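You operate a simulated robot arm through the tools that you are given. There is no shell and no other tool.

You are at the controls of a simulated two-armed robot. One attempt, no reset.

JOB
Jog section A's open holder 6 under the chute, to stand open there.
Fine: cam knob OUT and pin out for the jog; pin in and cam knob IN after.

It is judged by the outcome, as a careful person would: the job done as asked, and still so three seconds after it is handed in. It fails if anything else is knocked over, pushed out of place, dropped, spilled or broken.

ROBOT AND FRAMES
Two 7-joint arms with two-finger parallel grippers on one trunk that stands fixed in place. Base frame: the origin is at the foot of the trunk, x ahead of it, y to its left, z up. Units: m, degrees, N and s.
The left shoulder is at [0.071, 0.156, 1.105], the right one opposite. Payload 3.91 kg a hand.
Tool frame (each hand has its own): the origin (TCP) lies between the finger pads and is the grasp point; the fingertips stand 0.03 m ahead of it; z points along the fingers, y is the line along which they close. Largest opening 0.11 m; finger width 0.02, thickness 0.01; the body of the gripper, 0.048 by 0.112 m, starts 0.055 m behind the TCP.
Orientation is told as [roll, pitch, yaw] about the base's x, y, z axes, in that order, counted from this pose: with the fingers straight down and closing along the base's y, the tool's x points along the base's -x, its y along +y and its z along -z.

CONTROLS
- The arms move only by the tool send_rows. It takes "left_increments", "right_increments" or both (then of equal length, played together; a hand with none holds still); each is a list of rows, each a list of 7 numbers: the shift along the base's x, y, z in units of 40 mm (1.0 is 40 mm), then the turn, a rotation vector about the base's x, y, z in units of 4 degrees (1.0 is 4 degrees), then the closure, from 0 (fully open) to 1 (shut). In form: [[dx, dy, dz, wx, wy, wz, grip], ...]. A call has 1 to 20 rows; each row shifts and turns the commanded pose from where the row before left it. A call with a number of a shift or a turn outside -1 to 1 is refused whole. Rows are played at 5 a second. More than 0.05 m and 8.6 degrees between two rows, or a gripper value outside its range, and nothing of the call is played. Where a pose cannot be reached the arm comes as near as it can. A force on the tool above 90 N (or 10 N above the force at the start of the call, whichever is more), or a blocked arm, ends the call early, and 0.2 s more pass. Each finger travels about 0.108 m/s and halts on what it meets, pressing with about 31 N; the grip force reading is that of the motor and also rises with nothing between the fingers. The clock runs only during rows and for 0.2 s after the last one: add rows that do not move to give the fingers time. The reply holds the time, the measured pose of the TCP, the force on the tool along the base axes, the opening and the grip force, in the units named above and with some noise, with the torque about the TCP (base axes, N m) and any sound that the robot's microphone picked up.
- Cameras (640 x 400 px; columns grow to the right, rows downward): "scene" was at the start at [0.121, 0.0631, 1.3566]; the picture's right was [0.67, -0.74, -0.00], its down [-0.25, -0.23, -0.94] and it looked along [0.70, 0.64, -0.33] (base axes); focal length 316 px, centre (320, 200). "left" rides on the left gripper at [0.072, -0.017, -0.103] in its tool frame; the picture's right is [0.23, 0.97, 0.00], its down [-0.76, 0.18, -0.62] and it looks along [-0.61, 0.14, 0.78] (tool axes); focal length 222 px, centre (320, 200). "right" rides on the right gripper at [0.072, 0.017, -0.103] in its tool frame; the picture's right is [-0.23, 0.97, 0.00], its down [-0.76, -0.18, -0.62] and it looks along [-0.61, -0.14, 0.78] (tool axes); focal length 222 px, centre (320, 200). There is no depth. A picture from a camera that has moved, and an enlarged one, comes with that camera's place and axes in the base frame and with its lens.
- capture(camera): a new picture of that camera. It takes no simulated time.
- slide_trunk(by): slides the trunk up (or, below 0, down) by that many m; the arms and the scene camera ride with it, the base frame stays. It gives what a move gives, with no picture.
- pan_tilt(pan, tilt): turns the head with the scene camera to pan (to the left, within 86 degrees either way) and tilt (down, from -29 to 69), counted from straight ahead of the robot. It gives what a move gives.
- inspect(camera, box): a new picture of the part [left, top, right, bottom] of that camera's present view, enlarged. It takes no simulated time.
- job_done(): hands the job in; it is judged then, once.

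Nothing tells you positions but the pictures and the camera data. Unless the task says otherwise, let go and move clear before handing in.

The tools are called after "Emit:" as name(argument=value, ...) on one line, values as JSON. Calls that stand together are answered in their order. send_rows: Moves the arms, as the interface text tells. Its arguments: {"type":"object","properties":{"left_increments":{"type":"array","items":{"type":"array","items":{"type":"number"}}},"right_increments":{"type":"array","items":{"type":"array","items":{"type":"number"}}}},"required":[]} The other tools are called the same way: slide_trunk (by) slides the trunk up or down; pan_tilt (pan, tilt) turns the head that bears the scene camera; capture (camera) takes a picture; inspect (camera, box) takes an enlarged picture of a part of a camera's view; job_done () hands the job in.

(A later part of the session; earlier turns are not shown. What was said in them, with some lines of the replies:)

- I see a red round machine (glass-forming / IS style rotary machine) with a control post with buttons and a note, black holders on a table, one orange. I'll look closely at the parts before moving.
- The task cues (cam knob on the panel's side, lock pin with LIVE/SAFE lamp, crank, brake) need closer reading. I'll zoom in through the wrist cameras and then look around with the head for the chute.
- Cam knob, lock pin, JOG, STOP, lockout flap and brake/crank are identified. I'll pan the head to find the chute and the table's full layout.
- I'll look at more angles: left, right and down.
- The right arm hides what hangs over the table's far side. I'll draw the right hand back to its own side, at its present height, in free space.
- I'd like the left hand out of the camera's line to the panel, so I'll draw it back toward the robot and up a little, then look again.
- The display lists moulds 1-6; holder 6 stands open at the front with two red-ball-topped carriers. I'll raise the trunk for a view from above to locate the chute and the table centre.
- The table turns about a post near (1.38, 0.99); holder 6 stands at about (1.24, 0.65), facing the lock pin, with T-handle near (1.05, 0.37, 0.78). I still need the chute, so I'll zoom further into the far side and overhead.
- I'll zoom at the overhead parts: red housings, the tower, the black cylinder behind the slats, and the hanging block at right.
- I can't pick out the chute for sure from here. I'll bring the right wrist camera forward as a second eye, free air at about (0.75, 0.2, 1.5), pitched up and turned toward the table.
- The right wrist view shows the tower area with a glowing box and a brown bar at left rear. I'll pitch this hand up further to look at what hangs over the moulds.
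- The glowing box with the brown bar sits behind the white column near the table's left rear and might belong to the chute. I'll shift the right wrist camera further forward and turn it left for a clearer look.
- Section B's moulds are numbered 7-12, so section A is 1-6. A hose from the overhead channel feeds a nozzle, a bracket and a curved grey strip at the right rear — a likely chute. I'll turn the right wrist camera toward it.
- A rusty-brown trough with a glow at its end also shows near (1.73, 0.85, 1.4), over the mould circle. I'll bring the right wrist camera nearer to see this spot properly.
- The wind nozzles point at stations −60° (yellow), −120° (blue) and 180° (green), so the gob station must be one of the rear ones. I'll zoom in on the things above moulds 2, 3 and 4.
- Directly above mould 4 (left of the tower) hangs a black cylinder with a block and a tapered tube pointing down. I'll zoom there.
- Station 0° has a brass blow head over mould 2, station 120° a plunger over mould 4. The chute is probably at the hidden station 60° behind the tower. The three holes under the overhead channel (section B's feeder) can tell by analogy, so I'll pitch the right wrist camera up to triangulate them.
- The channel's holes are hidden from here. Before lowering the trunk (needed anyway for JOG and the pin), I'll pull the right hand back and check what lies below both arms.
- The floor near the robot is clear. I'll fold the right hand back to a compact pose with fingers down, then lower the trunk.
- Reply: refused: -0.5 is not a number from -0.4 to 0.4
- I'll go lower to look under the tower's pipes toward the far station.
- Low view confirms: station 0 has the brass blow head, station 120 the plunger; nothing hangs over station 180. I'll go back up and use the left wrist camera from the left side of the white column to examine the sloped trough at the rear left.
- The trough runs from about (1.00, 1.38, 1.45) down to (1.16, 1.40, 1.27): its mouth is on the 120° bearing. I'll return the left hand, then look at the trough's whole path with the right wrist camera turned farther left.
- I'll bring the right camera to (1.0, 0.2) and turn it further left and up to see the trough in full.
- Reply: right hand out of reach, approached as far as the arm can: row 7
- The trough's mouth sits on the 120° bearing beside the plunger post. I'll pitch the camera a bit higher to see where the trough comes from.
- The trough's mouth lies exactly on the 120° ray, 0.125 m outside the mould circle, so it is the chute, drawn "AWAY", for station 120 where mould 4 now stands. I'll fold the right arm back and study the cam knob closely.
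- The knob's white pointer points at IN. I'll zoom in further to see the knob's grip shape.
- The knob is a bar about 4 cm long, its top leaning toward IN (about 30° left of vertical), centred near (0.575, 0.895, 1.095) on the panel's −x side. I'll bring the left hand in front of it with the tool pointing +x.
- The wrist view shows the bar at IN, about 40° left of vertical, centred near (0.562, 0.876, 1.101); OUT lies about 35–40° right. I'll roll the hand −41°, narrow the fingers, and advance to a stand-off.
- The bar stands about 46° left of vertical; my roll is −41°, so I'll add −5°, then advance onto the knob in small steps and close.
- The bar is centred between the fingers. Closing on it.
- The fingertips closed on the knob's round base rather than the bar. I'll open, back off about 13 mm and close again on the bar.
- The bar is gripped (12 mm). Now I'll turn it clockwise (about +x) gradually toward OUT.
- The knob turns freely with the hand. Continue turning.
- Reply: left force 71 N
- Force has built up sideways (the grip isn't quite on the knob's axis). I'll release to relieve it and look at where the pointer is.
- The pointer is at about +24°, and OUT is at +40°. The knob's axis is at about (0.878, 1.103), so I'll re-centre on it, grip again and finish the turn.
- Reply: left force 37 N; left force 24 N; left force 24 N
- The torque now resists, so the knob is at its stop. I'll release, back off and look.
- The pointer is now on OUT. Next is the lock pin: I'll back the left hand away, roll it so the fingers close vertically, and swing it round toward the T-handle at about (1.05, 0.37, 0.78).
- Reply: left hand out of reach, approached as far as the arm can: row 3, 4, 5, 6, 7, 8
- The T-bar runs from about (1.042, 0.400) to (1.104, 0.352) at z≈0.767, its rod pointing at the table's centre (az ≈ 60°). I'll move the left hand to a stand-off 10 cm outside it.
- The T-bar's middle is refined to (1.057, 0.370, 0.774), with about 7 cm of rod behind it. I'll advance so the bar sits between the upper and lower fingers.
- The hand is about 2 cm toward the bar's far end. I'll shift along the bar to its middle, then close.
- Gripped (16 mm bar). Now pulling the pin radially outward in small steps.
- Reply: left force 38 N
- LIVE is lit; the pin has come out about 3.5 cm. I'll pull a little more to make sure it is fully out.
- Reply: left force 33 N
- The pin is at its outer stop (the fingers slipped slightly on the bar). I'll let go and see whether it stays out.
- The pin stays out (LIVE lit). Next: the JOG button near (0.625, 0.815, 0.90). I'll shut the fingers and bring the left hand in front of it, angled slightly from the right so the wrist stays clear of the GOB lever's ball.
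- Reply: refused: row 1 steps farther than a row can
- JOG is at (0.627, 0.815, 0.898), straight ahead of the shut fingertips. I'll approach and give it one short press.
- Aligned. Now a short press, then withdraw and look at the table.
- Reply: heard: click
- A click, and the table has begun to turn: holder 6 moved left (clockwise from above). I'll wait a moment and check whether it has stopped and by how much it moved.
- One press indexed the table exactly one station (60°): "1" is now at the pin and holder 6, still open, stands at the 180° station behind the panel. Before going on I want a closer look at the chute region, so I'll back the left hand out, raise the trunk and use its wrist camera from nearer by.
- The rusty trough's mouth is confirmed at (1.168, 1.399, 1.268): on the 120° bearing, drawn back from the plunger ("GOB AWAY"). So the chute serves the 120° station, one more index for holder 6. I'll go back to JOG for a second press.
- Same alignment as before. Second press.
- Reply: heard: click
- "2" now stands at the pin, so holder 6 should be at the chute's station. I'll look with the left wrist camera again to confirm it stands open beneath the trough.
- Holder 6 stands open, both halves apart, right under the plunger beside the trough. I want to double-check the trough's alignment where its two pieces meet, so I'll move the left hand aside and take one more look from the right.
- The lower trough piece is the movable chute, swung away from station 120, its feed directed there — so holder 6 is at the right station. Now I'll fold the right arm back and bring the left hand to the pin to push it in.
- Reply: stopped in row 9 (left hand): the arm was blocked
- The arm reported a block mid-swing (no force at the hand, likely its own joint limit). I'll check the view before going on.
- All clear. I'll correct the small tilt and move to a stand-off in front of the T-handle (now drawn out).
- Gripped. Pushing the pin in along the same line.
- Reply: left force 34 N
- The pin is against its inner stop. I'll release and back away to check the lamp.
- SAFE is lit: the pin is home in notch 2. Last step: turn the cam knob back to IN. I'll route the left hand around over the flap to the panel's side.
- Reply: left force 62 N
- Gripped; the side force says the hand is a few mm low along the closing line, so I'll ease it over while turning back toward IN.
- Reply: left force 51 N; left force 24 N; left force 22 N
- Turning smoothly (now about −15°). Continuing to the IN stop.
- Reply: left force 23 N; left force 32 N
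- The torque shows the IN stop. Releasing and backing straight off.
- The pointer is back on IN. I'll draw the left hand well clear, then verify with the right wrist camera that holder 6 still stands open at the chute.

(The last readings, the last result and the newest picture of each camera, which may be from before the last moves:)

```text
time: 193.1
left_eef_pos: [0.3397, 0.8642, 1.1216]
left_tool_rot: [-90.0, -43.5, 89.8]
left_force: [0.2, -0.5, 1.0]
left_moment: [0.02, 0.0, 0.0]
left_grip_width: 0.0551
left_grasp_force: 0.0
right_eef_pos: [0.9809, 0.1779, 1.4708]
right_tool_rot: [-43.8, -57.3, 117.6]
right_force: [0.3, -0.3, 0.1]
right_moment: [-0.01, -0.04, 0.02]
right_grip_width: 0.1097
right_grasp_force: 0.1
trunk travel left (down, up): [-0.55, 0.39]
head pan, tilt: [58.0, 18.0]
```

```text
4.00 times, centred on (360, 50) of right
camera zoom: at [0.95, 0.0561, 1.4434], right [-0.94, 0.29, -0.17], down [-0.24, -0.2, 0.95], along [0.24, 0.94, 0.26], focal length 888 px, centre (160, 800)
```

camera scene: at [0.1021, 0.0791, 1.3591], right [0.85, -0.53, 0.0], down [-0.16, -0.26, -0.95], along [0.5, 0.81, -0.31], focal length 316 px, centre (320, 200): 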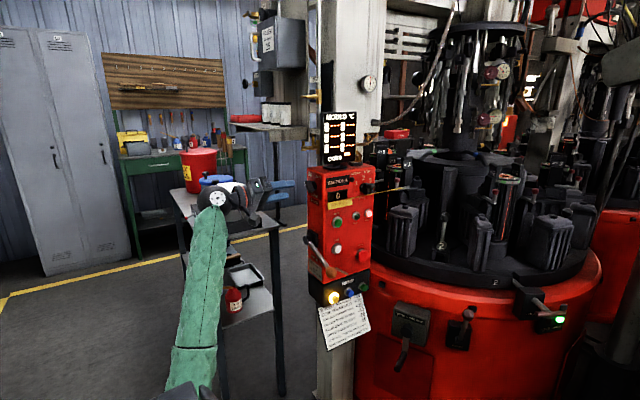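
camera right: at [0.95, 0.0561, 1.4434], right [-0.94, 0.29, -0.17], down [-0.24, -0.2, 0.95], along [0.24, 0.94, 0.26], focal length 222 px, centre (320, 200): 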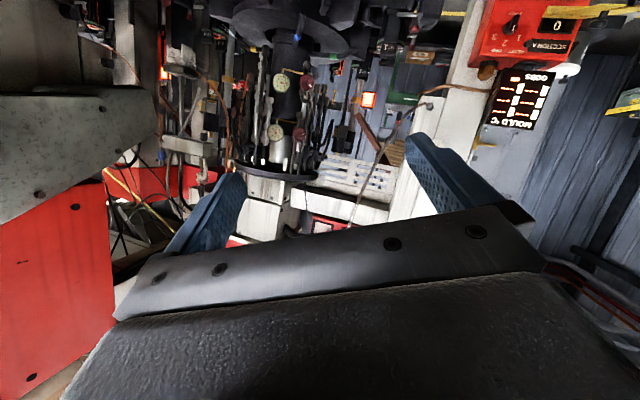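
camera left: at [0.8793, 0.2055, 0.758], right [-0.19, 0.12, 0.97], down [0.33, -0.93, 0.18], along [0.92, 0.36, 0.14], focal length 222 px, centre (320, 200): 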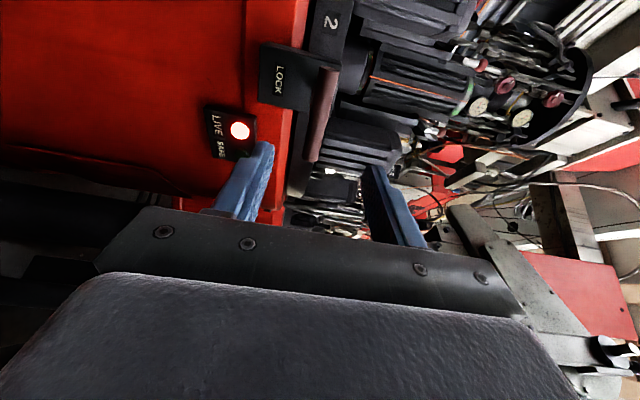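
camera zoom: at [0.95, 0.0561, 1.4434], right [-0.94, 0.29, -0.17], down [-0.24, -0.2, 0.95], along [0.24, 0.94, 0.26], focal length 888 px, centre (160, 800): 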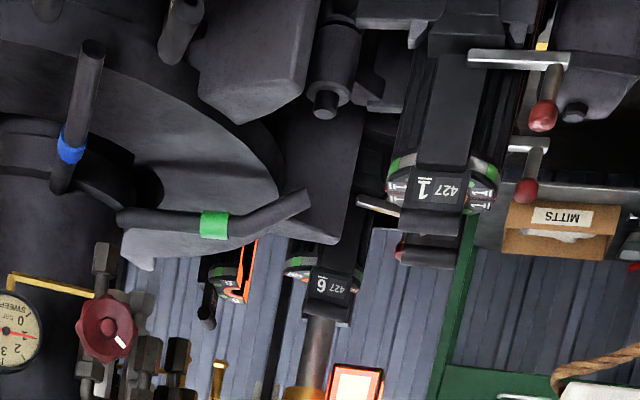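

Holder 6 still stands open at the chute's station, pin in (SAFE), cam knob IN. I'll bring the right hand back clear and take a last look before handing in.

Emit:
send_rows(right_increments=[[-0.4, -0.2, 0, 0, 0, 0, 0], [-0.9, -0.4, 0, -0.7, 0.4, -0.4, 0], [-0.9, -0.4, 0, -0.7, 0.4, -0.4, 0], [-0.9, -0.4, 0, -0.7, 0.4, -0.4, 0], [-0.9, -0.4, 0, -0.7, 0.4, -0.4, 0], [-0.9, -0.4, 0, -0.7, 0.4, -0.4, 0], [-0.9, -0.5, 0, -0.7, 0.4, -0.4, 0], [-0.9, -0.5, 0, -0.7, 0.4, -0.4, 0], [-0.9, -0.5, 0, -0.7, 0.4, -0.4, 0], [-0.9, -0.5, 0, -0.7, 0.4, -0.4, 0], [-0.9, -0.5, 0, -0.7, 0.4, -0.4, 0], [-0.9, -0.5, 0, -0.7, 0.4, -0.4, 0], [-0.5, -0.5, 0, 0, 0, 0, 0], [-0.2, -0.5, 0, 0, 0, 0, 0], [0, 0, 0, 0, 0, 0, 0]])

Emit:
pan_tilt(pan=42, tilt=20)

Emit:
capture(camera="scene")

Emit:
inspect(camera="scene", box=[390, 235, 480, 305])

Emit:
inspect(camera="scene", box=[200, 140, 320, 300])

```text
time: 196.3
left_eef_pos: [0.3387, 0.8657, 1.1201]
left_tool_rot: [-90.0, -43.5, 89.8]
left_force: [0.2, 0.4, 0.7]
left_moment: [0.0, -0.02, -0.02]
left_grip_width: 0.0553
left_grasp_force: 0.0
right_eef_pos: [0.5415, -0.0725, 1.4713]
right_tool_rot: [-14.4, -28.5, 78.5]
right_force: [0.6, 0.1, 0.1]
right_moment: [0.02, -0.01, -0.01]
right_grip_width: 0.1099
right_grasp_force: 0.0
trunk travel left (down, up): [-0.55, 0.39]
head pan, tilt: [58.0, 18.0]
```

```text
time: 197.1
left_eef_pos: [0.3385, 0.8649, 1.1211]
left_tool_rot: [-90.0, -43.5, 89.8]
left_force: [-0.2, 0.0, -0.1]
left_moment: [0.01, 0.01, 0.04]
left_grip_width: 0.0551
left_grasp_force: 0.1
right_eef_pos: [0.5409, -0.0748, 1.4708]
right_tool_rot: [-14.4, -28.6, 78.6]
right_force: [0.1, 0.0, 0.1]
right_moment: [0.02, -0.01, -0.02]
right_grip_width: 0.1099
right_grasp_force: 0.0
trunk travel left (down, up): [-0.55, 0.39]
head pan, tilt: [42.0, 20.0]
```

```text
taken
camera scene: at [0.1212, 0.0624, 1.3559], right [0.67, -0.74, 0.0], down [-0.25, -0.23, -0.94], along [0.7, 0.63, -0.34], focal length 316 px, centre (320, 200)
```

scene: 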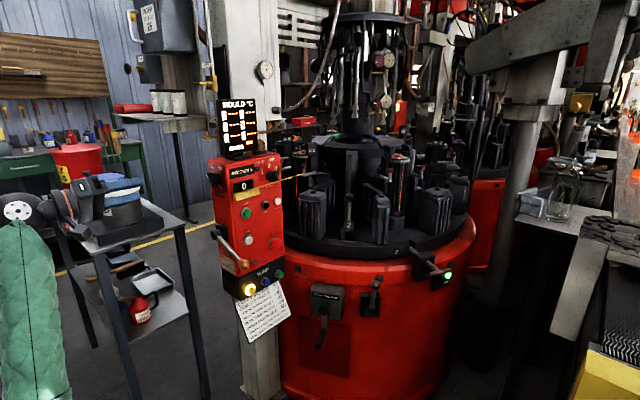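

```text
5.71 times, centred on (435, 270) of scene
camera zoom: at [0.1212, 0.0624, 1.3559], right [0.67, -0.74, 0.0], down [-0.25, -0.23, -0.94], along [0.7, 0.63, -0.34], focal length 1808 px, centre (-337, -200)
```

zoom: 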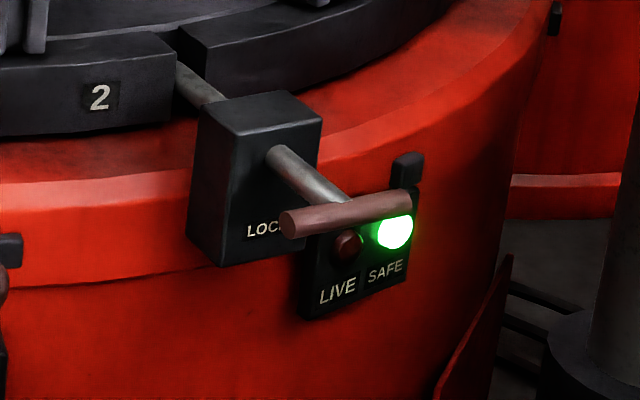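

```text
2.50 times, centred on (260, 220) of scene
camera zoom: at [0.1212, 0.0624, 1.3559], right [0.67, -0.74, 0.0], down [-0.25, -0.23, -0.94], along [0.7, 0.63, -0.34], focal length 791 px, centre (470, 150)
```

zoom: 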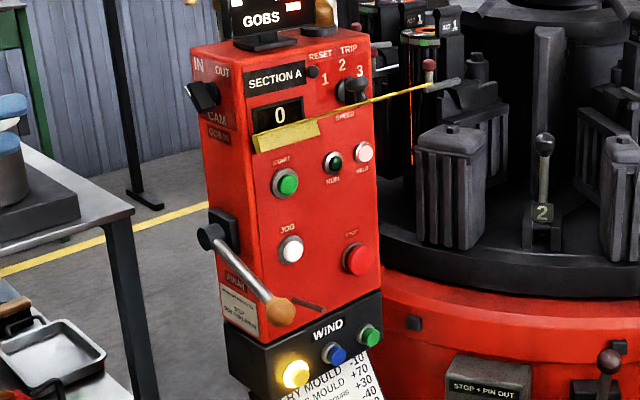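

Everything is in its end state: holder 6 open at the chute's station, notch 2 pinned with SAFE lit, cam knob on IN, both hands clear. Handing in.

Emit:
job_done()

```text
The job is handed in.
```

I jogged section A two stations, and holder 6 now stands open at the station I take to be under the chute. Nothing on the machine is labelled "chute", so that station is my reading of the layout.

- **Chute:** I took it to be the rusty sloped trough at the left rear. Its mouth lines up with that station but sits drawn back, which fits the GOB lever being at AWAY.
- **Jog:** I set the cam knob to OUT and pulled the lock pin, and the lamp went to LIVE. I then pressed JOG twice; each press turned the table one station.
- **After the jog:** The lock pin is back in, with the rim's "2" at the pin and the lamp showing SAFE, and the cam knob is back on IN. With both done, I checked holder 6 through the right wrist camera and its two halves were still apart.
- **Arm block:** On the way to push the pin back in, the left arm reported a block in free air. The hand showed no contact force, and the pictures afterwards showed nothing out of place.

Both hands are clear of the machine. I left the GOB lever, brake and crank alone.
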